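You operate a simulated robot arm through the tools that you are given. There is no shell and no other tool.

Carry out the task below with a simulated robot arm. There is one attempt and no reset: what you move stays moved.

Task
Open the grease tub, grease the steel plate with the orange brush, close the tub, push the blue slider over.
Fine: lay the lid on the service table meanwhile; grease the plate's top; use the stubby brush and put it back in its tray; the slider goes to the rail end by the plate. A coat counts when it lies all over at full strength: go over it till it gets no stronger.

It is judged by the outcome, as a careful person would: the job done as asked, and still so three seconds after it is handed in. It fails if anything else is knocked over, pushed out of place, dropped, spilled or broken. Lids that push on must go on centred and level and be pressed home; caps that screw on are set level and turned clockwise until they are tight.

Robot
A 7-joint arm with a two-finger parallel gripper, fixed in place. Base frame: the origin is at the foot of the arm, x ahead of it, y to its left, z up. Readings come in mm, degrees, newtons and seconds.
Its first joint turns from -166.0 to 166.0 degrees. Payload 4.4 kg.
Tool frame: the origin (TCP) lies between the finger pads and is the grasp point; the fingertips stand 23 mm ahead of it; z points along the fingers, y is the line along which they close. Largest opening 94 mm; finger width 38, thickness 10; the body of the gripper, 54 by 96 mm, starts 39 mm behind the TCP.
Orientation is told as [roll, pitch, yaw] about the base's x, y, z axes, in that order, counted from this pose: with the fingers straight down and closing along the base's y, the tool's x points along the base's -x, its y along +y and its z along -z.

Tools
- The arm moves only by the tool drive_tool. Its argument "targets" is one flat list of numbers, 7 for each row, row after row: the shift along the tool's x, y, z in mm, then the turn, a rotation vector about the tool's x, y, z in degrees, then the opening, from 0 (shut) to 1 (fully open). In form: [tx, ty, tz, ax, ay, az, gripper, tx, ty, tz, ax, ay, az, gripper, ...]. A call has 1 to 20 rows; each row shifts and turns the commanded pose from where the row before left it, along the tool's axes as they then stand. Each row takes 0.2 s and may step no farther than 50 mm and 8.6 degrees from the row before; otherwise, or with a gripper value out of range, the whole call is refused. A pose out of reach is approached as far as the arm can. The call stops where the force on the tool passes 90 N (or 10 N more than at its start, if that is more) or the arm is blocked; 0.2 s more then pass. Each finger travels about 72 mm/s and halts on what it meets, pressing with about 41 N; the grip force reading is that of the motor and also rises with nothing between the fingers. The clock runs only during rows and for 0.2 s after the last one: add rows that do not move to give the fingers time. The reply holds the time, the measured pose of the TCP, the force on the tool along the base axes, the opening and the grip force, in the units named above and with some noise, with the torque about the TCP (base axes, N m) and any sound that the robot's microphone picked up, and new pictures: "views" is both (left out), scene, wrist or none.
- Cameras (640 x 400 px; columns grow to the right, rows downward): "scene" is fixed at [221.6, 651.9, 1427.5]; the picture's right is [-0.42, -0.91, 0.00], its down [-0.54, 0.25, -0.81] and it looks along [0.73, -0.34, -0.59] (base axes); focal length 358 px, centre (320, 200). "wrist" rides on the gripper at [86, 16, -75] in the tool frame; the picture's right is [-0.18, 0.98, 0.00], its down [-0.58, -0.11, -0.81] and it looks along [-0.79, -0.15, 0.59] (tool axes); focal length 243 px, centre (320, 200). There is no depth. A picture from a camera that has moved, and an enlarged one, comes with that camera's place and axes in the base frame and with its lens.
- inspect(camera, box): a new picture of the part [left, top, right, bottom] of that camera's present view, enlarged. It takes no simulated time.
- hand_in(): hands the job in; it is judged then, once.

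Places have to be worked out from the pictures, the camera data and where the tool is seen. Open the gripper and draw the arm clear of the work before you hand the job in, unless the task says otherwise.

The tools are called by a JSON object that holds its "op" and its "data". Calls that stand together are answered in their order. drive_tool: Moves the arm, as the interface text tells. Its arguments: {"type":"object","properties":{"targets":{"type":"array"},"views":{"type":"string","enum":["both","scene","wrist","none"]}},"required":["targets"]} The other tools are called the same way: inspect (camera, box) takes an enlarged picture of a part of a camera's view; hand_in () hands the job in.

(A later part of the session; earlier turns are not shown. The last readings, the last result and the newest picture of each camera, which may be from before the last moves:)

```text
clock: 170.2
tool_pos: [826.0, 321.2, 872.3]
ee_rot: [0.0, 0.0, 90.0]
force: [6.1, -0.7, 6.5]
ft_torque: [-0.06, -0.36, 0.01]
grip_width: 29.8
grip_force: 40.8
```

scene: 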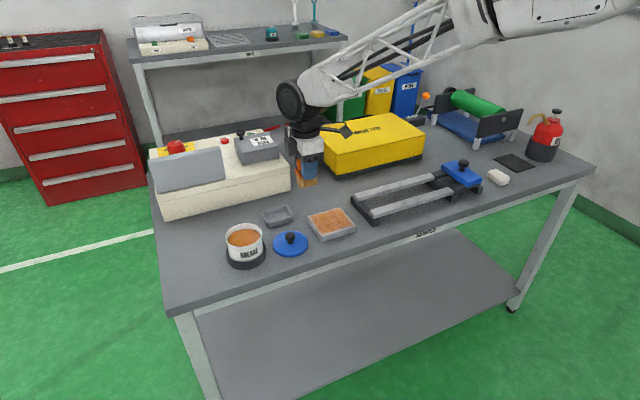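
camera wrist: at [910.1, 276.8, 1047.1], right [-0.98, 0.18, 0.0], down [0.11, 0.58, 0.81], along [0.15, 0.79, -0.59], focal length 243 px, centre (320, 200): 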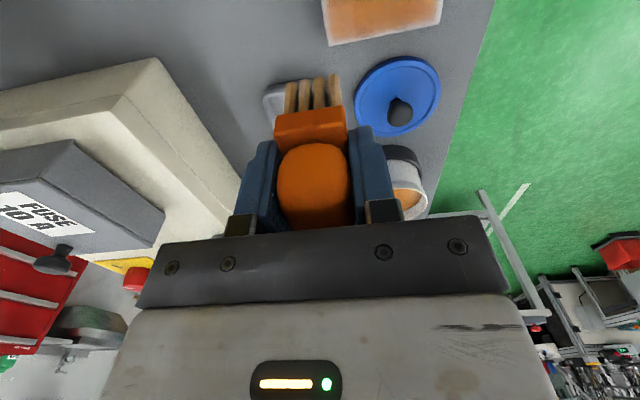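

Contact was continuous through y=356, 338 and 320. I'll lower 0.4 mm and do y=302, 284 and 272.

{"op": "drive_tool", "data": {"targets": [18, 0, 0.4, 0, 0, 0, 0, 0, -12, 0, 0, 0, 0, 0, 0, -12, 0, 0, 0, 0, 0, 0, -12, 0, 0, 0, 0, 0, 0, -12, 0, 0, 0, 0, 0, 0, -12, 0, 0, 0, 0, 0, 0, -12, 0, 0, 0, 0, 0, 0, -12, 0, 0, 0, 0, 0, 0, -12, 0, 0, 0, 0, 0], "views": "none"}}

{"op": "drive_tool", "data": {"targets": [18, 0, 0.3, 0, 0, 0, 0, 0, 12, 0, 0, 0, 0, 0, 0, 12, 0, 0, 0, 0, 0, 0, 12, 0, 0, 0, 0, 0, 0, 12, 0, 0, 0, 0, 0, 0, 12, 0, 0, 0, 0, 0, 0, 12, 0, 0, 0, 0, 0, 0, 12, 0, 0, 0, 0, 0, 0, 12, 0, 0, 0, 0, 0], "views": "none"}}

{"op": "drive_tool", "data": {"targets": [12, 0, 0.3, 0, 0, 0, 0, 0, -12, 0, 0, 0, 0, 0, 0, -12, 0, 0, 0, 0, 0, 0, -12, 0, 0, 0, 0, 0, 0, -12, 0, 0, 0, 0, 0, 0, -12, 0, 0, 0, 0, 0, 0, -12, 0, 0, 0, 0, 0, 0, -12, 0, 0, 0, 0, 0, 0, -12, 0, 0, 0, 0, 0], "views": "none"}}

```text
clock: 172.2
tool_pos: [920.7, 303.5, 872.3]
ee_rot: [0.0, 0.0, 90.0]
force: [-14.6, 1.3, 17.7]
ft_torque: [0.09, 0.86, 0.02]
grip_width: 30.0
grip_force: 40.8
```

```text
clock: 174.2
tool_pos: [825.6, 283.7, 871.3]
ee_rot: [0.0, 0.0, 90.0]
force: [18.4, -0.2, 25.2]
ft_torque: [0.08, -1.12, -0.03]
grip_width: 29.7
grip_force: 40.9
```

```text
clock: 176.2
tool_pos: [918.9, 272.2, 869.0]
ee_rot: [0.1, 0.0, 90.0]
force: [-9.0, 0.7, 12.0]
ft_torque: [0.07, 0.5, -0.03]
grip_width: 30.3
grip_force: 40.7
```

All lanes had contact this time. I'll lift the brush away and compare the same zoomed views.

{"op": "drive_tool", "data": {"targets": [0, 0, -10, 0, 0, 0, 0, 0, 0, -40, 0, 0, 0, 0, 0, 0, -50, 0, 0, 0, 0, 0, 0, 0, 0, 0, 0, 0], "views": "both"}}

{"op": "inspect", "data": {"camera": "scene", "box": [300, 200, 364, 245]}}

{"op": "inspect", "data": {"camera": "scene", "box": [326, 214, 356, 240]}}

{"op": "inspect", "data": {"camera": "scene", "box": [308, 206, 336, 226]}}

{"op": "inspect", "data": {"camera": "wrist", "box": [180, 0, 460, 160]}}

```text
clock: 177.2
tool_pos: [917.9, 272.6, 969.2]
ee_rot: [0.1, 0.0, 90.0]
force: [0.2, -0.7, -0.5]
ft_torque: [-0.01, -0.01, -0.01]
grip_width: 30.0
grip_force: 41.1
camera wrist: at [902.3, 186.5, 1044.2], right [-0.98, 0.18, 0.0], down [0.11, 0.58, 0.81], along [0.15, 0.79, -0.59], focal length 243 px, centre (320, 200)
```

scene: 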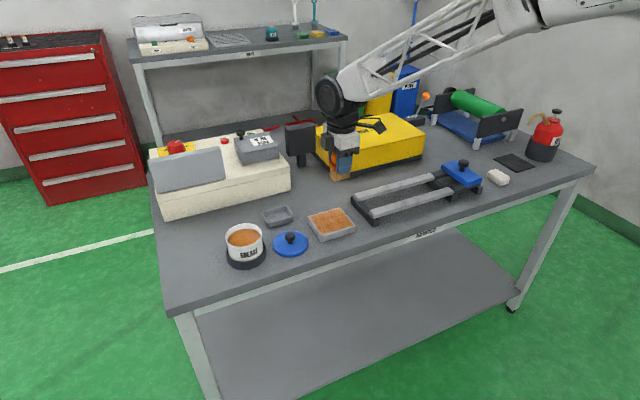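
wrist: 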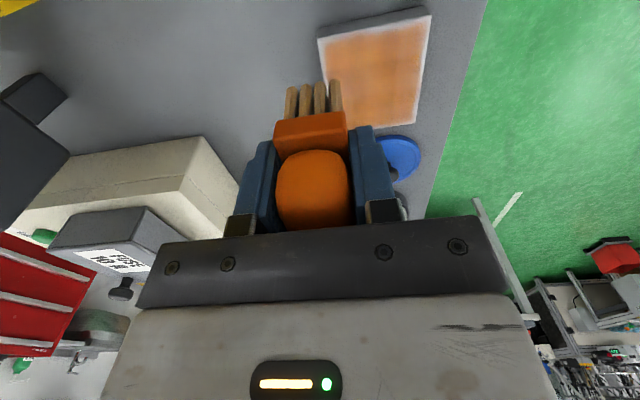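

```text
8.89 times, centred on (332, 222) of scene
camera zoom: at [221.6, 651.9, 1427.5], right [-0.42, -0.91, 0.0], down [-0.54, 0.25, -0.81], along [0.73, -0.34, -0.59], focal length 3184 px, centre (213, 0)
```

zoom: 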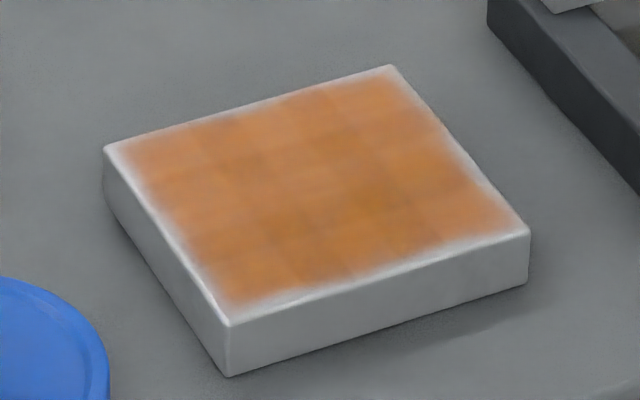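

```text
15.38 times, centred on (341, 227) of scene
camera zoom: at [221.6, 651.9, 1427.5], right [-0.42, -0.91, 0.0], down [-0.54, 0.25, -0.81], along [0.73, -0.34, -0.59], focal length 5510 px, centre (-3, -215)
```

zoom: 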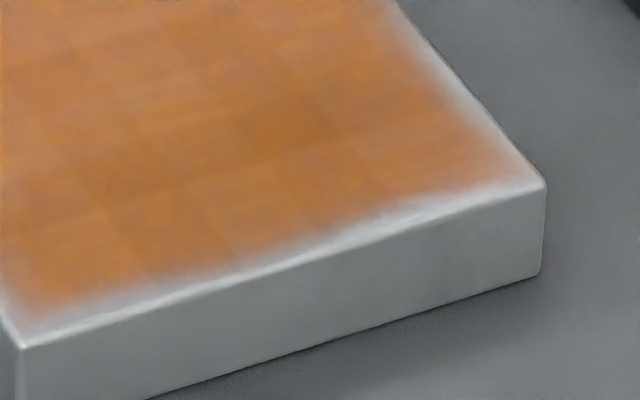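

```text
16.00 times, centred on (322, 216) of scene
camera zoom: at [221.6, 651.9, 1427.5], right [-0.42, -0.91, 0.0], down [-0.54, 0.25, -0.81], along [0.73, -0.34, -0.59], focal length 5730 px, centre (288, -56)
```

zoom: 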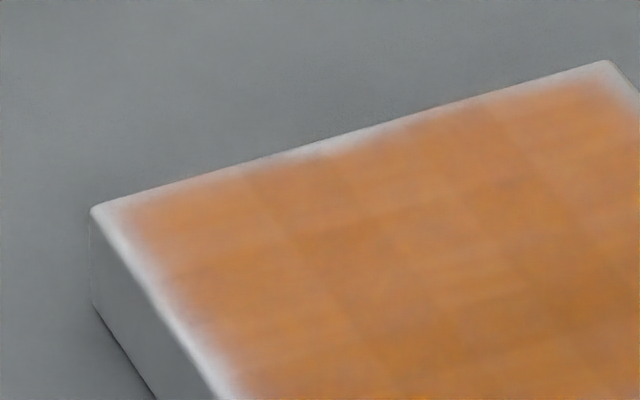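

```text
2.29 times, centred on (320, 80) of wrist
camera zoom: at [902.3, 186.5, 1044.2], right [-0.98, 0.18, 0.0], down [0.11, 0.58, 0.81], along [0.15, 0.79, -0.59], focal length 555 px, centre (320, 474)
```

zoom: 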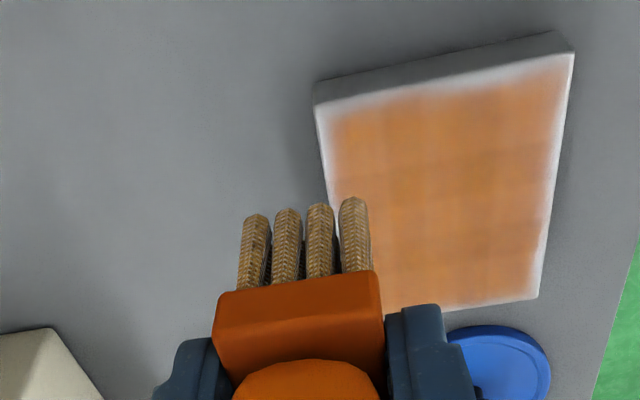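

The coat looks identical to the previous check in every zoomed view, so it is no longer getting stronger. As a last touch I'll give the near edge, where the pale rim looks widest, extra short strokes with what is left on the brush.

{"op": "drive_tool", "data": {"targets": [-4, 24, 0, 0, 0, 0, 0, 0, 24, 0, 0, 0, 0, 0, 0, 24, 0, 0, 0, 0, 0, 0, 0, 40, 0, 0, 0, 0, 0, 0, 40, 0, 0, 0, 0, 0, 0, 16, 0, 0, 0, 0, 0, 0, 2.5, 0, 0, 0, 0, 0, 0, 1, 0, 0, 0, 0, 0, 0, 0, 0, 0, 0, 0], "views": "none"}}

```text
clock: 179.2
tool_pos: [848.1, 275.6, 870.7]
ee_rot: [0.0, 0.0, 90.0]
force: [-0.3, 1.3, -0.4]
ft_torque: [0.03, 0.02, 0.01]
grip_width: 30.0
grip_force: 41.2
```

Not touching yet; stepping down to contact.

{"op": "drive_tool", "data": {"targets": [0, 0, 0.8, 0, 0, 0, 0, 0, 0, 0.8, 0, 0, 0, 0, 0, 0, 0, 0, 0, 0, 0], "views": "none"}}

```text
clock: 180.0
tool_pos: [849.3, 277.1, 869.4]
ee_rot: [-0.1, 0.0, 90.1]
force: [0.4, -0.4, 0.4]
ft_torque: [-0.04, -0.05, 0.01]
grip_width: 30.3
grip_force: 41.2
```

{"op": "drive_tool", "data": {"targets": [0, 0, 0.7, 0, 0, 0, 0, 0, 0, 0.7, 0, 0, 0, 0, 0, 0, 0, 0, 0, 0, 0], "views": "none"}}

```text
clock: 180.8
tool_pos: [849.1, 277.3, 868.9]
ee_rot: [-0.2, -0.1, 90.1]
force: [3.8, 2.0, 8.6]
ft_torque: [-0.02, -0.18, 0.04]
grip_width: 29.9
grip_force: 41.3
```

Contact at 9 N. Short strokes along the near edge, moving from right to left.

{"op": "drive_tool", "data": {"targets": [0, 11, 0, 0, 0, 0, 0, 0, 11, 0, 0, 0, 0, 0, 0, -11, 0, 0, 0, 0, 0, 0, -11, 0, 0, 0, 0, 0, -16, 0, 0, 0, 0, 0, 0, 0, 11, 0, 0, 0, 0, 0, 0, 11, 0, 0, 0, 0, 0, 0, -11, 0, 0, 0, 0, 0, 0, -11, 0, 0, 0, 0, 0, -16, 0, 0, 0, 0, 0, 0, 0, 11, 0, 0, 0, 0, 0, 0, 11, 0, 0, 0, 0, 0, 0, -11, 0, 0, 0, 0, 0, 0, -11, 0, 0, 0, 0, 0], "views": "none"}}

{"op": "drive_tool", "data": {"targets": [-16, 0, 0.4, 0, 0, 0, 0, 0, 11, 0, 0, 0, 0, 0, 0, 11, 0, 0, 0, 0, 0, 0, -11, 0, 0, 0, 0, 0, 0, -11, 0, 0, 0, 0, 0, -16, 0, 0, 0, 0, 0, 0, 0, 11, 0, 0, 0, 0, 0, 0, 11, 0, 0, 0, 0, 0, 0, -11, 0, 0, 0, 0, 0, 0, -11, 0, 0, 0, 0, 0, -16, 0, 0, 0, 0, 0, 0, 0, 11, 0, 0, 0, 0, 0, 0, 11, 0, 0, 0, 0, 0, 0, -11, 0, 0, 0, 0, 0, 0, -11, 0, 0, 0, 0, 0], "views": "none"}}

```text
clock: 183.8
tool_pos: [849.0, 310.3, 866.1]
ee_rot: [0.0, 0.0, 90.2]
force: [-38.9, 3.4, 51.2]
ft_torque: [0.27, 1.08, 0.12]
grip_width: 30.5
grip_force: 41.3
```

```text
clock: 187.0
tool_pos: [847.4, 357.6, 867.8]
ee_rot: [0.0, 0.0, 90.0]
force: [-0.6, 0.3, -0.4]
ft_torque: [0.01, -0.01, 0.0]
grip_width: 30.1
grip_force: 40.6
```

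There was a brief 51 N, so I'll lift clear and check that the plate hasn't shifted and how the brush sits in the grip.

{"op": "drive_tool", "data": {"targets": [0, 0, -10, 0, 0, 0, 0, 0, -30, -40, 0, 0, 0, 0, 0, -40, -40, 0, 0, 0, 0, 0, 0, 0, 0, 0, 0, 0], "views": "both"}}

{"op": "inspect", "data": {"camera": "scene", "box": [300, 200, 364, 245]}}

{"op": "inspect", "data": {"camera": "scene", "box": [280, 130, 340, 190]}}

{"op": "inspect", "data": {"camera": "wrist", "box": [200, 0, 440, 230]}}

```text
refused: row 3 steps farther than a row can; nothing moved
```

```text
8.89 times, centred on (332, 222) of scene
camera zoom: at [221.6, 651.9, 1427.5], right [-0.42, -0.91, 0.0], down [-0.54, 0.25, -0.81], along [0.73, -0.34, -0.59], focal length 3184 px, centre (213, 0)
```

zoom: 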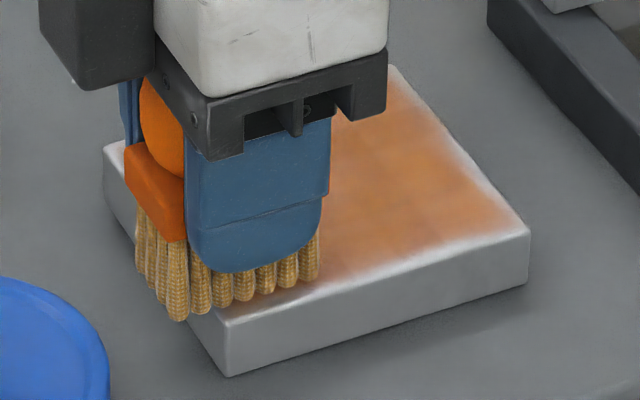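

```text
6.67 times, centred on (310, 160) of scene
camera zoom: at [221.6, 651.9, 1427.5], right [-0.42, -0.91, 0.0], down [-0.54, 0.25, -0.81], along [0.73, -0.34, -0.59], focal length 2388 px, centre (387, 467)
```

zoom: 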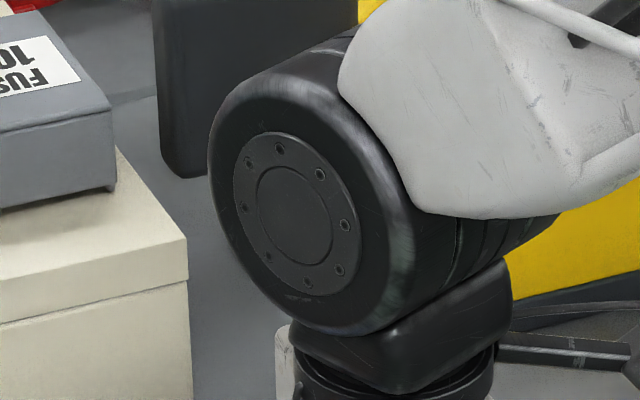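

```text
1.74 times, centred on (320, 115) of wrist
camera zoom: at [833.0, 271.6, 942.8], right [-0.98, 0.18, 0.0], down [0.11, 0.58, 0.81], along [0.15, 0.79, -0.59], focal length 422 px, centre (320, 348)
```

zoom: 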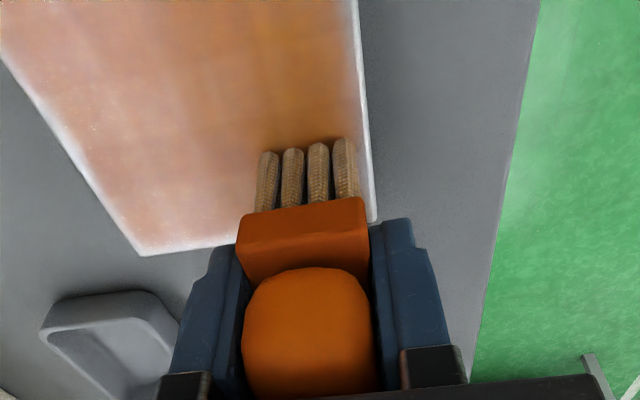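

The plate is unmoved and the coat is full. Greasing is done, so I'll lift, carry the brush to above its tray at (968, 436.5), and lower to just above the tray rim to check alignment.

{"op": "drive_tool", "data": {"targets": [0, 0, -10, 0, 0, 0, 0, 0, 0, -40, 0, 0, 0, 0, 0, 0, -40, 0, 0, 0, 0, 0, -37.5, 0, 0, 0, 0, 0, 0, -37.5, 0, 0, 0, 0, 0, -40.25, -21.5, 0, 0, 0, 0, 0, -40.25, -21.5, 0, 0, 0, 0, 0, 0, 0, 0, 0, 0, 0, 0, 0, 0, 26, 0, 0, 0, 0, 0, 0, 26, 0, 0, 0, 0, 0, 0, 25, 0, 0, 0, 0, 0, 0, 0, 0, 0, 0, 0], "views": "both"}}

{"op": "inspect", "data": {"camera": "wrist", "box": [200, 0, 440, 230]}}

{"op": "inspect", "data": {"camera": "scene", "box": [250, 180, 310, 230]}}

{"op": "inspect", "data": {"camera": "scene", "box": [300, 200, 364, 245]}}

```text
clock: 189.6
tool_pos: [967.4, 436.0, 878.8]
ee_rot: [0.1, 0.0, 90.0]
force: [-0.1, -0.1, -1.0]
ft_torque: [0.0, -0.01, -0.04]
grip_width: 30.2
grip_force: 40.4
camera wrist: at [950.4, 349.2, 953.2], right [-0.98, 0.18, 0.0], down [0.11, 0.58, 0.81], along [0.15, 0.79, -0.59], focal length 243 px, centre (320, 200)
```

scene: 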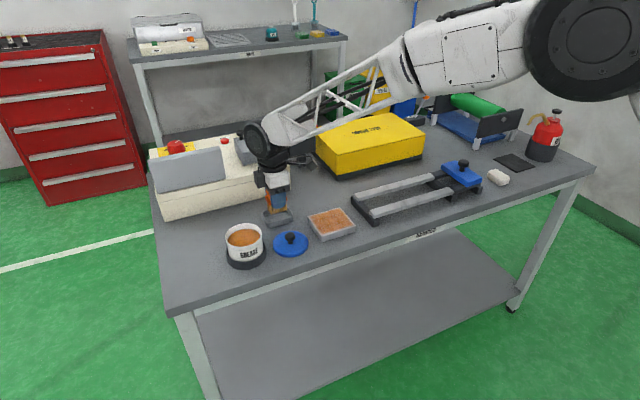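
wrist: 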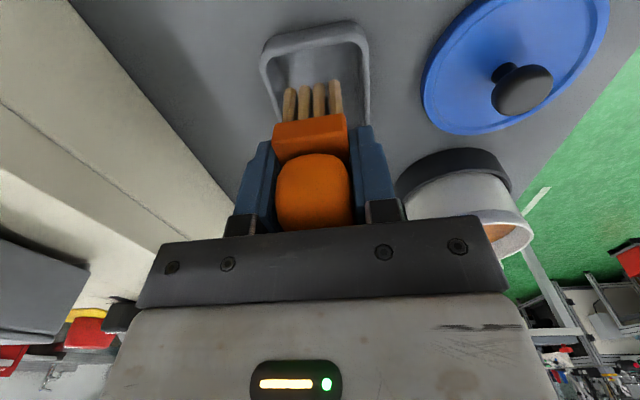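

```text
1.74 times, centred on (320, 115) of wrist
camera zoom: at [950.4, 349.2, 953.2], right [-0.98, 0.18, 0.0], down [0.11, 0.58, 0.81], along [0.15, 0.79, -0.59], focal length 422 px, centre (320, 348)
```

zoom: 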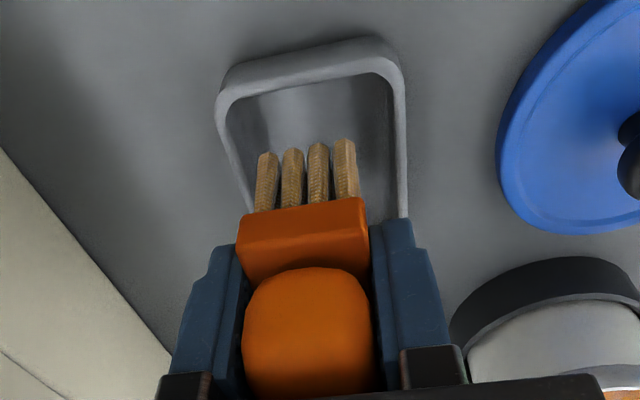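

```text
8.00 times, centred on (280, 205) of scene
camera zoom: at [221.6, 651.9, 1427.5], right [-0.42, -0.91, 0.0], down [-0.54, 0.25, -0.81], along [0.73, -0.34, -0.59], focal length 2865 px, centre (640, 160)
```

zoom: 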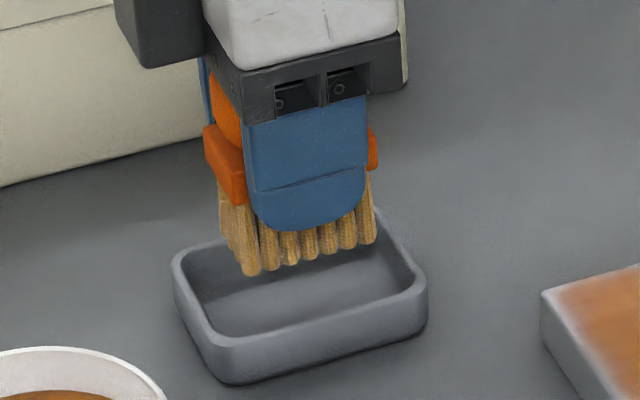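

```text
8.89 times, centred on (332, 222) of scene
camera zoom: at [221.6, 651.9, 1427.5], right [-0.42, -0.91, 0.0], down [-0.54, 0.25, -0.81], along [0.73, -0.34, -0.59], focal length 3184 px, centre (213, 0)
```

zoom: 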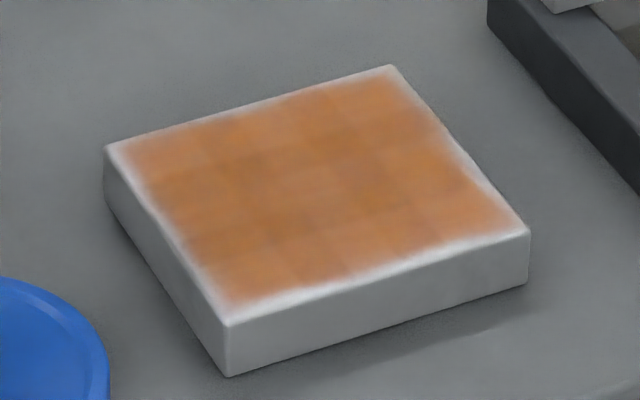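

The coat is unchanged after the edge strokes, so it is at full strength. The brush is about 3 mm off the tray centre in x; I'll correct that and lower toward the tray floor.

{"op": "drive_tool", "data": {"targets": [0, 3, 0, 0, 0, 0, 0, 0, 0, 10, 0, 0, 0, 0, 0, 0, 10, 0, 0, 0, 0, 0, 0, 4, 0, 0, 0, 0, 0, 0, 0, 0, 0, 0, 0], "views": "none"}}

{"op": "inspect", "data": {"camera": "scene", "box": [250, 180, 310, 230]}}

{"op": "inspect", "data": {"camera": "wrist", "box": [200, 0, 440, 230]}}

```text
clock: 190.8
tool_pos: [964.9, 437.5, 855.7]
ee_rot: [0.0, 0.0, 89.9]
force: [0.2, -0.8, -0.3]
ft_torque: [-0.03, -0.02, 0.0]
grip_width: 30.3
grip_force: 41.5
```

```text
8.00 times, centred on (280, 205) of scene
camera zoom: at [221.6, 651.9, 1427.5], right [-0.42, -0.91, 0.0], down [-0.54, 0.25, -0.81], along [0.73, -0.34, -0.59], focal length 2865 px, centre (640, 160)
```

zoom: 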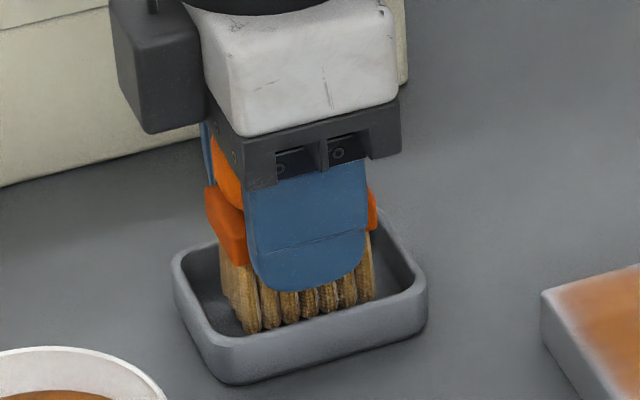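

```text
1.74 times, centred on (320, 115) of wrist
camera zoom: at [948.4, 351.4, 930.1], right [-0.98, 0.18, 0.0], down [0.11, 0.58, 0.81], along [0.15, 0.79, -0.59], focal length 422 px, centre (320, 348)
```

zoom: 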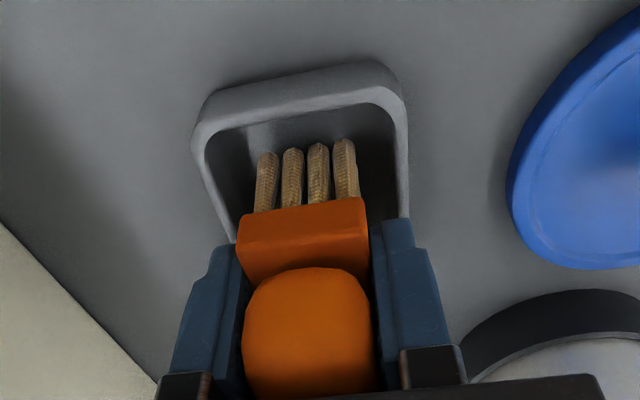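

The brush is well inside the tray walls. I'll lower in small steps until the bristles touch the tray floor.

{"op": "drive_tool", "data": {"targets": [0, 0, 1.5, 0, 0, 0, 0, 0, 0, 1.5, 0, 0, 0, 0, 0, 0, 0, 0, 0, 0, 0], "views": "none"}}

```text
clock: 191.6
tool_pos: [964.1, 438.5, 853.4]
ee_rot: [0.0, 0.0, 90.0]
force: [0.2, -0.4, -0.7]
ft_torque: [-0.04, 0.01, 0.0]
grip_width: 30.1
grip_force: 40.6
```

{"op": "drive_tool", "data": {"targets": [0, 0, 1, 0, 0, 0, 0, 0, 0, 1, 0, 0, 0, 0, 0, 0, 0, 0, 0, 0, 0], "views": "none"}}

```text
clock: 192.4
tool_pos: [965.5, 438.1, 851.5]
ee_rot: [0.1, 0.0, 90.0]
force: [-0.6, 0.1, -0.7]
ft_torque: [-0.05, 0.02, 0.01]
grip_width: 29.8
grip_force: 40.9
```

Still free at 851.5; continuing 1 mm at a time.

{"op": "drive_tool", "data": {"targets": [0, 0, 1, 0, 0, 0, 0, 0, 0, 1, 0, 0, 0, 0, 0, 0, 0, 0, 0, 0, 0], "views": "none"}}

```text
clock: 193.2
tool_pos: [964.2, 437.7, 850.1]
ee_rot: [0.0, 0.0, 90.0]
force: [-0.4, -0.2, -0.6]
ft_torque: [0.01, 0.01, 0.01]
grip_width: 29.8
grip_force: 41.4
```

{"op": "drive_tool", "data": {"targets": [0, 0, 1, 0, 0, 0, 0, 0, 0, 1, 0, 0, 0, 0, 0, 0, 0, 0, 0, 0, 0], "views": "none"}}

{"op": "inspect", "data": {"camera": "scene", "box": [250, 180, 310, 230]}}

```text
clock: 194.0
tool_pos: [965.6, 439.5, 848.1]
ee_rot: [-0.1, 0.0, 90.0]
force: [-2.3, -5.3, 19.0]
ft_torque: [0.1, 0.12, 0.01]
grip_width: 30.0
grip_force: 41.5
```

```text
8.00 times, centred on (280, 205) of scene
camera zoom: at [221.6, 651.9, 1427.5], right [-0.42, -0.91, 0.0], down [-0.54, 0.25, -0.81], along [0.73, -0.34, -0.59], focal length 2865 px, centre (640, 160)
```

zoom: 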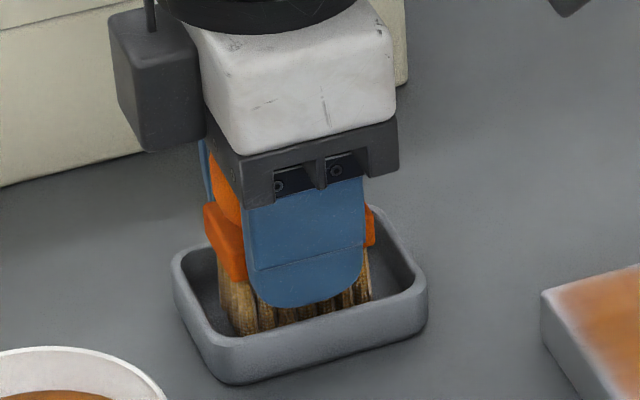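

The bristles rest on the tray floor (19 N). I'll ease up 1 mm, open just enough to free the handle, check, then rise.

{"op": "drive_tool", "data": {"targets": [0, 0, -1, 0, 0, 0, 0, 0, 0, 0, 0, 0, 0, 0.35, 0, 0, 0, 0, 0, 0, 0.4, 0, 0, 0, 0, 0, 0, 0.4], "views": "both"}}

{"op": "inspect", "data": {"camera": "wrist", "box": [200, 20, 440, 250]}}

{"op": "inspect", "data": {"camera": "scene", "box": [250, 180, 310, 230]}}

```text
clock: 195.0
tool_pos: [964.1, 437.2, 847.6]
ee_rot: [0.0, -0.1, 90.0]
force: [-0.3, -0.2, 0.0]
ft_torque: [0.01, 0.0, 0.02]
grip_width: 37.6
grip_force: 0.1
camera wrist: at [948.6, 351.7, 922.4], right [-0.98, 0.18, 0.0], down [0.11, 0.58, 0.81], along [0.15, 0.79, -0.59], focal length 243 px, centre (320, 200)
```

scene: 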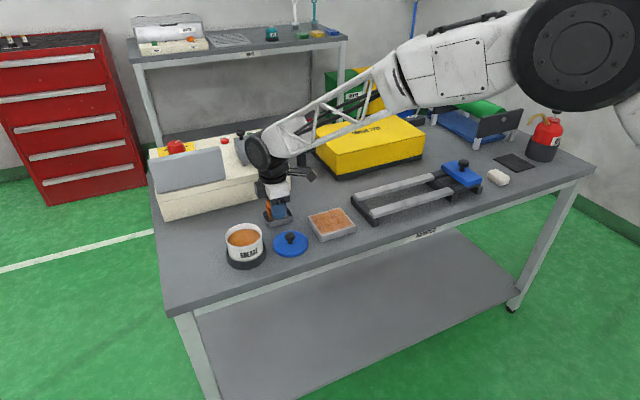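
wrist: 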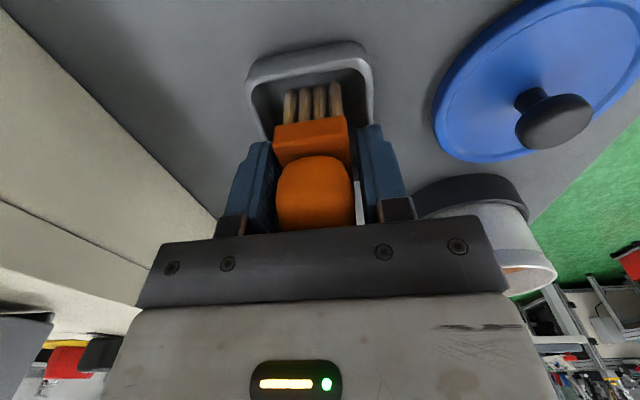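

```text
1.74 times, centred on (320, 135) of wrist
camera zoom: at [948.6, 351.7, 922.4], right [-0.98, 0.18, 0.0], down [0.11, 0.58, 0.81], along [0.15, 0.79, -0.59], focal length 422 px, centre (320, 313)
```

zoom: 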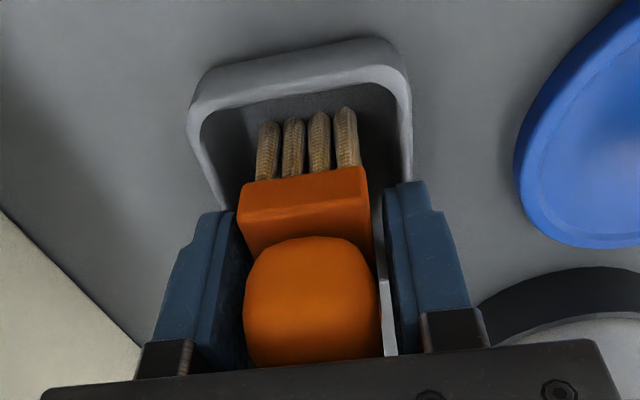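

```text
8.00 times, centred on (280, 205) of scene
camera zoom: at [221.6, 651.9, 1427.5], right [-0.42, -0.91, 0.0], down [-0.54, 0.25, -0.81], along [0.73, -0.34, -0.59], focal length 2865 px, centre (640, 160)
```

zoom: 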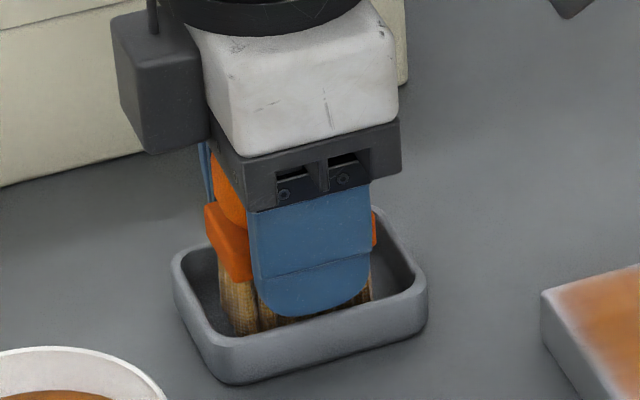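

The brush stands free in its tray; the gap is smaller on the +x finger, so I'll shift 2 mm that way and then rise straight up.

{"op": "drive_tool", "data": {"targets": [0, -2, 0, 0, 0, 0, 0.42, 0, 0, -4, 0, 0, 0, 0.42, 0, 0, -8, 0, 0, 0, 0.42, 0, 0, -15, 0, 0, 0, 0.42, 0, 0, -30, 0, 0, 0, 0.45, 0, 0, -40, 0, 0, 0, 0.5, 0, 0, 0, 0, 0, 0, 0.5], "views": "both"}}

{"op": "inspect", "data": {"camera": "scene", "box": [250, 180, 310, 230]}}

{"op": "inspect", "data": {"camera": "wrist", "box": [200, 0, 440, 230]}}

```text
clock: 196.6
tool_pos: [965.6, 436.4, 945.8]
ee_rot: [0.0, 0.0, 89.9]
force: [-1.0, 0.2, 0.3]
ft_torque: [0.01, 0.02, -0.01]
grip_width: 46.9
grip_force: 0.1
camera wrist: at [949.5, 349.7, 1020.3], right [-0.98, 0.18, 0.0], down [0.11, 0.58, 0.81], along [0.15, 0.79, -0.59], focal length 243 px, centre (320, 200)
```

scene: 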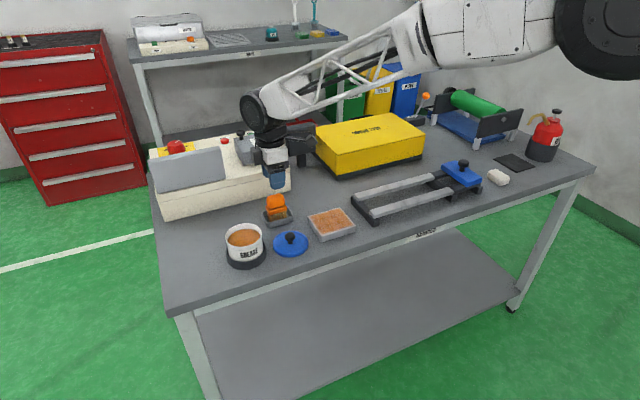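
wrist: 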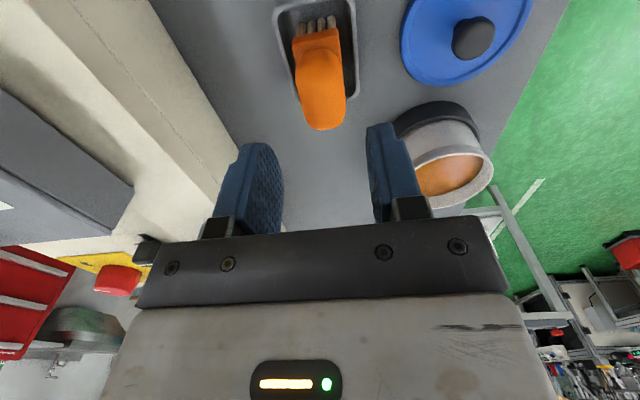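

```text
8.00 times, centred on (280, 205) of scene
camera zoom: at [221.6, 651.9, 1427.5], right [-0.42, -0.91, 0.0], down [-0.54, 0.25, -0.81], along [0.73, -0.34, -0.59], focal length 2865 px, centre (640, 160)
```

zoom: 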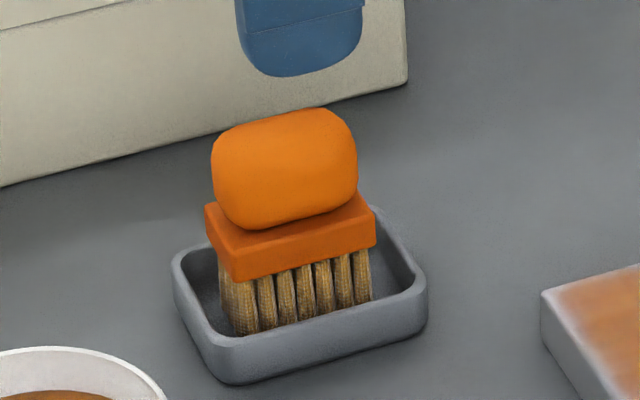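

```text
1.74 times, centred on (320, 115) of wrist
camera zoom: at [949.5, 349.7, 1020.3], right [-0.98, 0.18, 0.0], down [0.11, 0.58, 0.81], along [0.15, 0.79, -0.59], focal length 422 px, centre (320, 348)
```

zoom: 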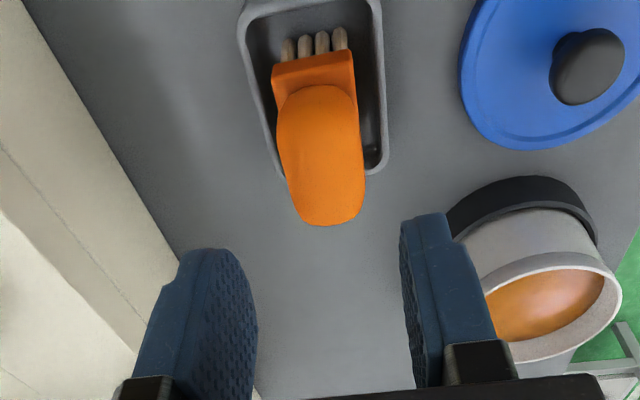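

The brush stands upright back in its tray. Next is the lid; first I'll check whether the tub has shifted since the lid came off, using the same crop as before.

{"op": "inspect", "data": {"camera": "scene", "box": [210, 190, 280, 270]}}

{"op": "inspect", "data": {"camera": "scene", "box": [216, 214, 276, 270]}}

{"op": "inspect", "data": {"camera": "scene", "box": [250, 210, 330, 260]}}

```text
5.00 times, centred on (245, 230) of scene
camera zoom: at [221.6, 651.9, 1427.5], right [-0.42, -0.91, 0.0], down [-0.54, 0.25, -0.81], along [0.73, -0.34, -0.59], focal length 1791 px, centre (695, 50)
```

zoom: 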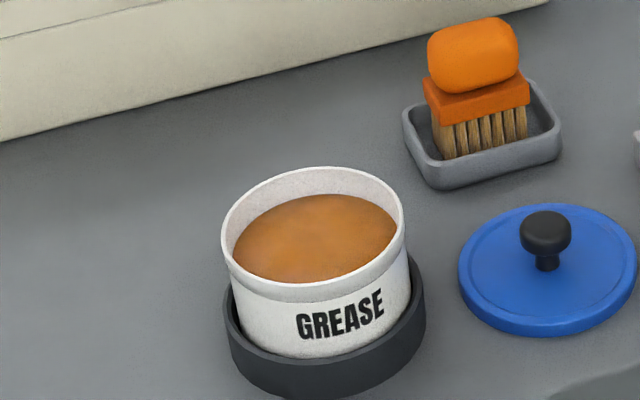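

```text
7.14 times, centred on (246, 242) of scene
camera zoom: at [221.6, 651.9, 1427.5], right [-0.42, -0.91, 0.0], down [-0.54, 0.25, -0.81], along [0.73, -0.34, -0.59], focal length 2558 px, centre (849, -100)
```

zoom: 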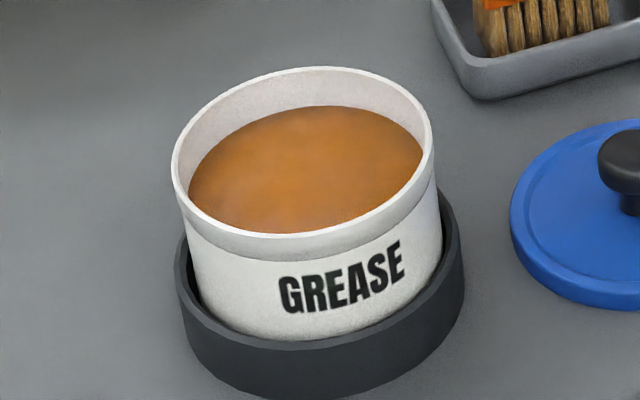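

```text
8.00 times, centred on (290, 235) of scene
camera zoom: at [221.6, 651.9, 1427.5], right [-0.42, -0.91, 0.0], down [-0.54, 0.25, -0.81], along [0.73, -0.34, -0.59], focal length 2865 px, centre (560, -80)
```

zoom: 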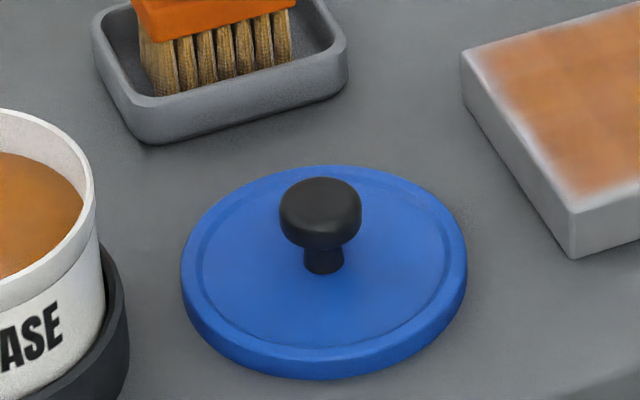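

The tub has moved only about 1 mm toward the plate inside its base, and the lid hasn't moved. I'll turn the gripper back to its original orientation and go above the lid's knob.

{"op": "drive_tool", "data": {"targets": [0, 0, 0, 0, 0, 8.5, 0.5, 0, 0, 0, 0, 0, 8.5, 0.5, 0, 0, 0, 0, 0, 8.5, 0.5, 0, 0, 0, 0, 0, 8.5, 0.5, 0, 0, 0, 0, 0, 8.5, 0.5, 0, 0, 0, 0, 0, 8.5, 0.5, 0, 0, 0, 0, 0, 8.5, 0.5, 0, 0, 0, 0, 0, 8.5, 0.5, 0, 0, 0, 0, 0, 8.5, 0.5, 0, 0, 0, 0, 0, 8.5, 0.5, 0, 0, 0, 0, 0, 5, 0.5, 37.4, 0.5, 0, 0, 0, 0, 0.5, 37.4, 0.5, 0, 0, 0, 0, 0.5, 37.3, 0.6, 0, 0, 0, 0, 0.5, 0, 0, 25, 0, 0, 0, 0.5, 0, 0, 25, 0, 0, 0, 0.5, 0, 0, 0, 0, 0, 0, 0.5], "views": "both"}}

{"op": "inspect", "data": {"camera": "wrist", "box": [220, 20, 420, 220]}}

{"op": "inspect", "data": {"camera": "scene", "box": [250, 200, 330, 260]}}

```text
clock: 200.2
tool_pos: [853.5, 437.9, 895.6]
ee_rot: [0.1, 0.0, 0.0]
force: [0.8, 0.2, -0.5]
ft_torque: [-0.02, 0.01, 0.0]
grip_width: 47.0
grip_force: 0.0
camera wrist: at [766.8, 455.0, 970.3], right [0.18, 0.98, 0.0], down [0.58, -0.11, 0.81], along [0.79, -0.15, -0.59], focal length 243 px, centre (320, 200)
```

scene: 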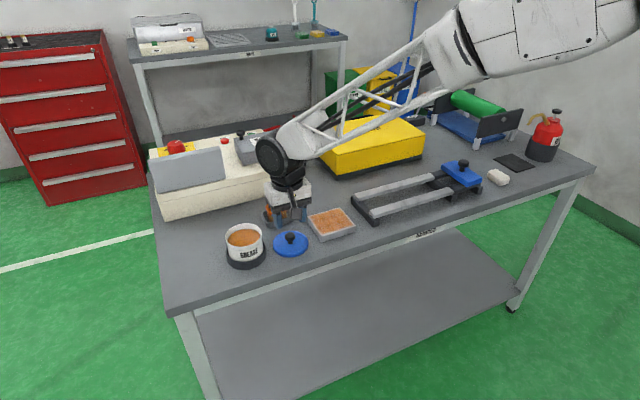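
wrist: 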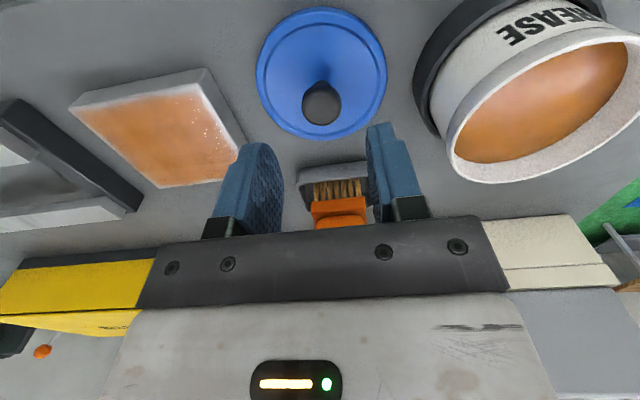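

```text
2.00 times, centred on (320, 120) of wrist
camera zoom: at [766.8, 455.0, 970.3], right [0.18, 0.98, 0.0], down [0.58, -0.11, 0.81], along [0.79, -0.15, -0.59], focal length 485 px, centre (320, 360)
```

zoom: 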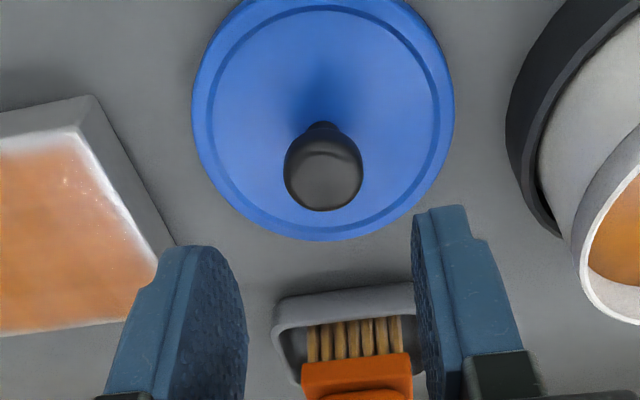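

```text
6.67 times, centred on (290, 230) of scene
camera zoom: at [221.6, 651.9, 1427.5], right [-0.42, -0.91, 0.0], down [-0.54, 0.25, -0.81], along [0.73, -0.34, -0.59], focal length 2388 px, centre (520, 0)
```

zoom: 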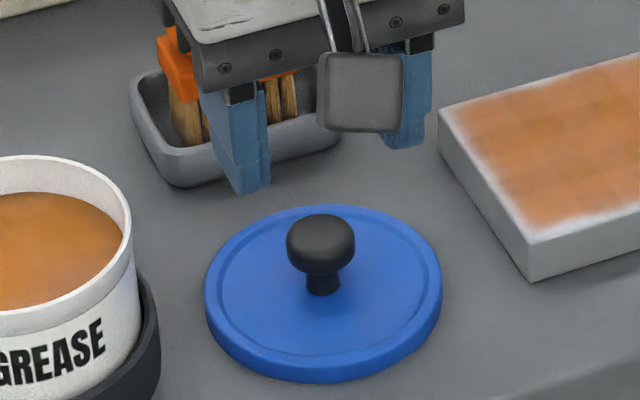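

The knob lies on the tool axis as when I released it. I'll lower to the exact release height and grip the knob again.

{"op": "drive_tool", "data": {"targets": [0, 0, 20, 0, 0, 0, 0.5, 0, 0, 20, 0, 0, 0, 0.5, 0, 0, 12, 0, 0, 0, 0.5, 0, 0, 5.2, 0, 0, 0, 0.45, 0, 0, 0, 0, 0, 0, 0.45], "views": "none"}}

{"op": "inspect", "data": {"camera": "wrist", "box": [220, 20, 420, 220]}}

{"op": "inspect", "data": {"camera": "scene", "box": [250, 200, 330, 260]}}

```text
clock: 201.4
tool_pos: [854.7, 438.8, 839.3]
ee_rot: [-0.1, 0.1, 0.0]
force: [0.8, -0.1, -0.7]
ft_torque: [-0.01, 0.02, 0.02]
grip_width: 42.1
grip_force: 0.1
```

```text
2.00 times, centred on (320, 120) of wrist
camera zoom: at [767.7, 455.4, 914.0], right [0.18, 0.98, 0.0], down [0.58, -0.11, 0.81], along [0.79, -0.15, -0.59], focal length 485 px, centre (320, 360)
```

zoom: 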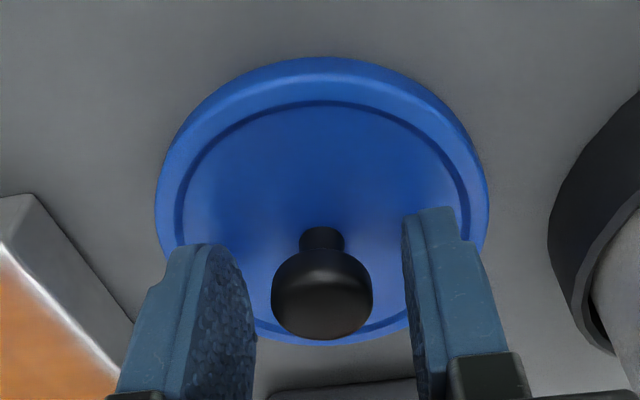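

```text
6.67 times, centred on (290, 230) of scene
camera zoom: at [221.6, 651.9, 1427.5], right [-0.42, -0.91, 0.0], down [-0.54, 0.25, -0.81], along [0.73, -0.34, -0.59], focal length 2388 px, centre (520, 0)
```

zoom: 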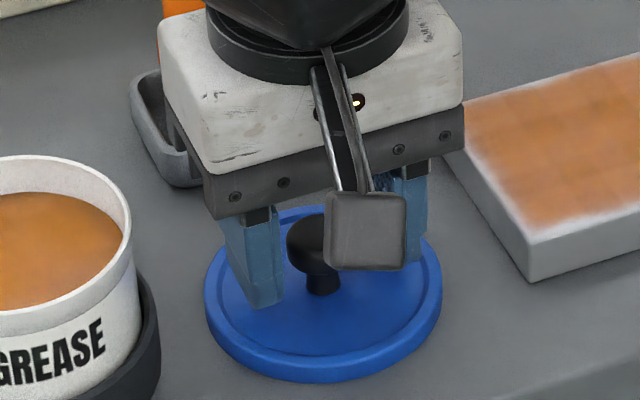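

Same picture as at release. I'll close on the knob.

{"op": "drive_tool", "data": {"targets": [0, 0, 0, 0, 0, 0, 0.3, 0, 0, 0, 0, 0, 0, 0.15, 0, 0, 0, 0, 0, 0, 0, 0, 0, 0, 0, 0, 0, 0, 0, 0, 0, 0, 0, 0, 0], "views": "none"}}

```text
clock: 202.6
tool_pos: [853.6, 437.5, 839.2]
ee_rot: [0.0, 0.0, 0.0]
force: [0.6, 0.4, 0.5]
ft_torque: [-0.01, 0.0, 0.0]
grip_width: 22.9
grip_force: 40.9
```

Gripped as before (22.9 mm). I'll lift the lid 100 mm and carry it over the tub, stopping above the rim to check centring.

{"op": "drive_tool", "data": {"targets": [0, 0, -10, 0, 0, 0, 0, 0, 0, -30, 0, 0, 0, 0, 0, 0, -30, 0, 0, 0, 0, 0, 0, -30, 0, 0, 0, 0, -2.5, 36.9, 0, 0, 0, 0, 0, -2.5, 36.9, 0, 0, 0, 0, 0, -2.6, 36.9, 0, 0, 0, 0, 0, 0, 0, 0, 0, 0, 0, 0, 0, 0, 12, 0, 0, 0, 0, 0, 0, 0, 0, 0, 0, 0, 0, 0, 0, 0, 0, 0, 0], "views": "both"}}

{"op": "inspect", "data": {"camera": "wrist", "box": [220, 0, 420, 200]}}

{"op": "inspect", "data": {"camera": "scene", "box": [210, 190, 280, 270]}}

```text
clock: 205.0
tool_pos: [861.9, 551.2, 925.6]
ee_rot: [-0.1, 0.0, -0.1]
force: [-0.7, -0.4, -0.4]
ft_torque: [-0.01, 0.0, -0.01]
grip_width: 22.7
grip_force: 41.3
camera wrist: at [776.3, 567.7, 999.9], right [0.18, 0.98, 0.0], down [0.58, -0.11, 0.81], along [0.79, -0.15, -0.59], focal length 243 px, centre (320, 200)
```

scene: 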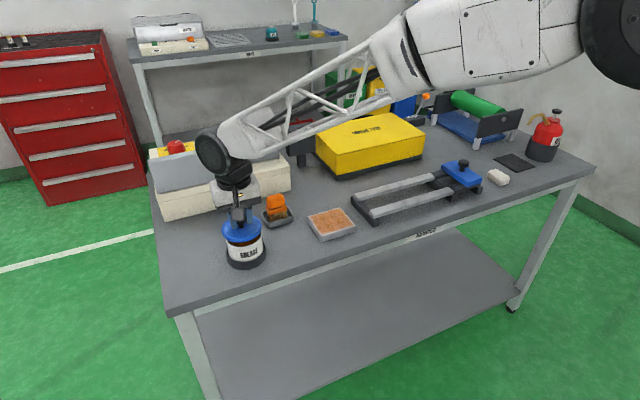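
wrist: 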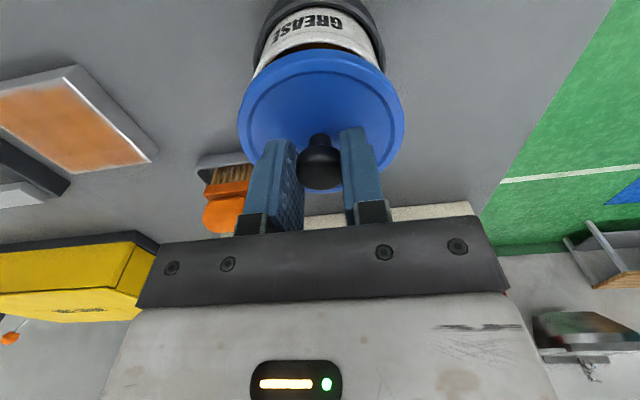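

```text
2.00 times, centred on (320, 100) of wrist
camera zoom: at [776.3, 567.7, 999.9], right [0.18, 0.98, 0.0], down [0.58, -0.11, 0.81], along [0.79, -0.15, -0.59], focal length 485 px, centre (320, 400)
```

zoom: 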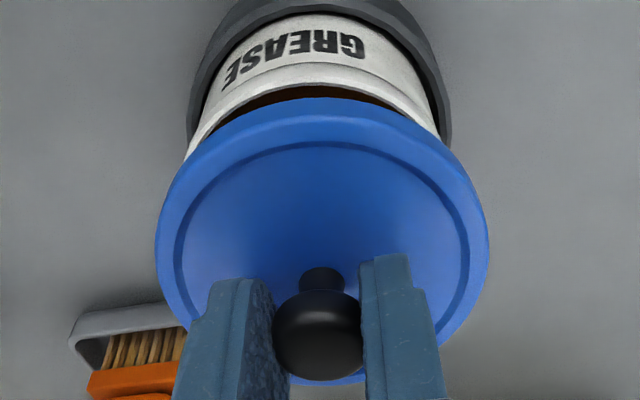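

```text
5.00 times, centred on (245, 230) of scene
camera zoom: at [221.6, 651.9, 1427.5], right [-0.42, -0.91, 0.0], down [-0.54, 0.25, -0.81], along [0.73, -0.34, -0.59], focal length 1791 px, centre (695, 50)
```

zoom: 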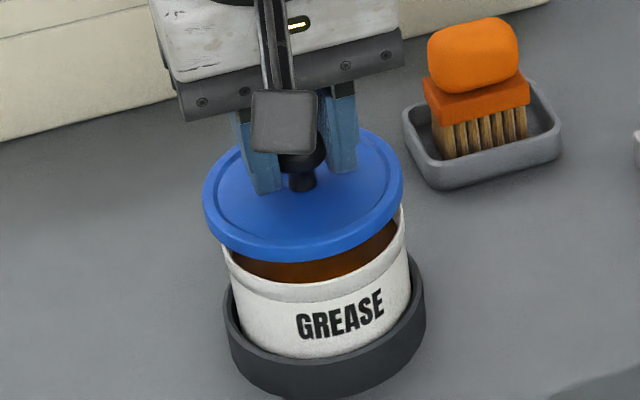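

The lid hangs level about 20 mm above the rim. Comparing with the seated-lid picture, it should go about 1 mm toward -y (and 0.4 mm toward -x) to match the tub's present place. I'll correct that, lower to just above the rim and look again.

{"op": "drive_tool", "data": {"targets": [0.4, -1.0, 0, 0, 0, 0, 0, 0, 0, 8, 0, 0, 0, 0, 0, 0, 6, 0, 0, 0, 0, 0, 0, 0, 0, 0, 0, 0, 0, 0, 0, 0, 0, 0, 0], "views": "both"}}

{"op": "inspect", "data": {"camera": "wrist", "box": [220, 0, 420, 200]}}

{"op": "inspect", "data": {"camera": "scene", "box": [216, 214, 276, 270]}}

```text
clock: 206.2
tool_pos: [861.1, 550.2, 912.9]
ee_rot: [-0.1, -0.1, 0.0]
force: [0.0, -0.4, -1.2]
ft_torque: [0.01, 0.0, 0.04]
grip_width: 22.7
grip_force: 41.4
camera wrist: at [775.4, 565.9, 987.0], right [0.18, 0.98, 0.0], down [0.58, -0.11, 0.81], along [0.79, -0.15, -0.59], focal length 243 px, centre (320, 200)
```

scene: 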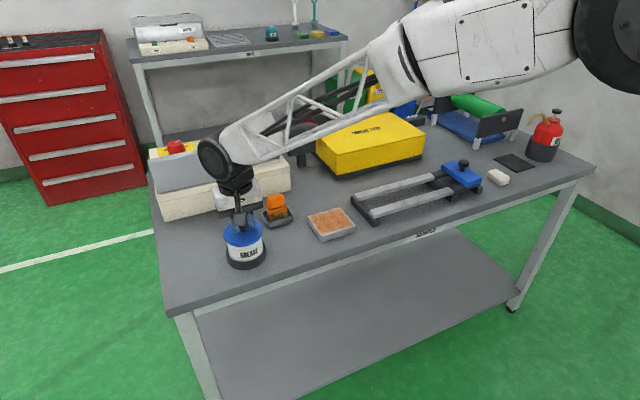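
wrist: 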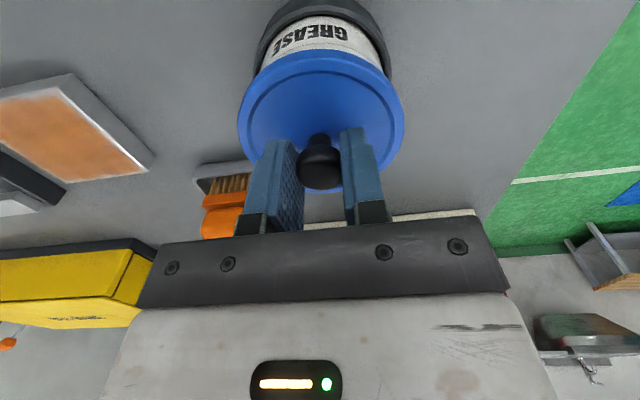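

```text
2.00 times, centred on (320, 100) of wrist
camera zoom: at [775.4, 565.9, 987.0], right [0.18, 0.98, 0.0], down [0.58, -0.11, 0.81], along [0.79, -0.15, -0.59], focal length 485 px, centre (320, 400)
```

zoom: 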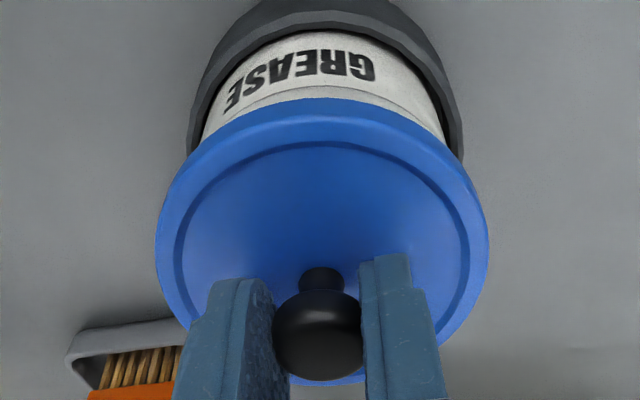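

```text
7.14 times, centred on (246, 242) of scene
camera zoom: at [221.6, 651.9, 1427.5], right [-0.42, -0.91, 0.0], down [-0.54, 0.25, -0.81], along [0.73, -0.34, -0.59], focal length 2558 px, centre (849, -100)
```

zoom: 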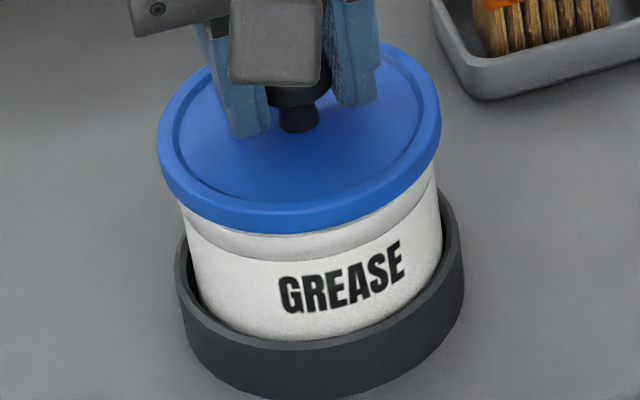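

The lid's lower edge is right at rim level, and its outline now matches the seated position within about half a millimetre. I'll push it down in small steps and watch force and sound.

{"op": "drive_tool", "data": {"targets": [0, 0, 1.5, 0, 0, 0, 0, 0, 0, 1.5, 0, 0, 0, 0, 0, 0, 0, 0, 0, 0, 0], "views": "none"}}

{"op": "inspect", "data": {"camera": "scene", "box": [216, 214, 276, 270]}}

```text
clock: 207.0
tool_pos: [862.4, 549.9, 909.4]
ee_rot: [0.0, 0.1, 0.1]
force: [-0.6, 0.0, 0.4]
ft_torque: [-0.03, 0.01, 0.02]
grip_width: 22.4
grip_force: 41.5
```

```text
7.14 times, centred on (246, 242) of scene
camera zoom: at [221.6, 651.9, 1427.5], right [-0.42, -0.91, 0.0], down [-0.54, 0.25, -0.81], along [0.73, -0.34, -0.59], focal length 2558 px, centre (849, -100)
```

zoom: 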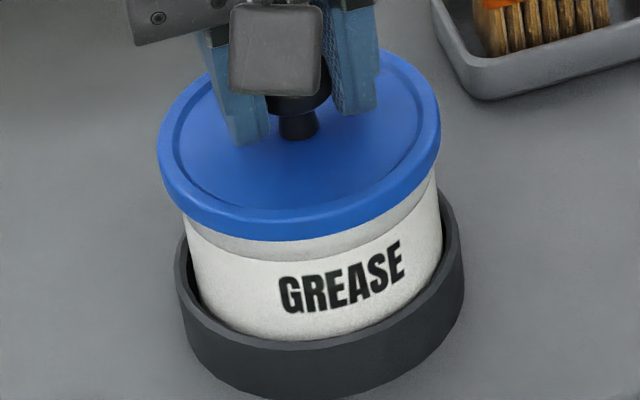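

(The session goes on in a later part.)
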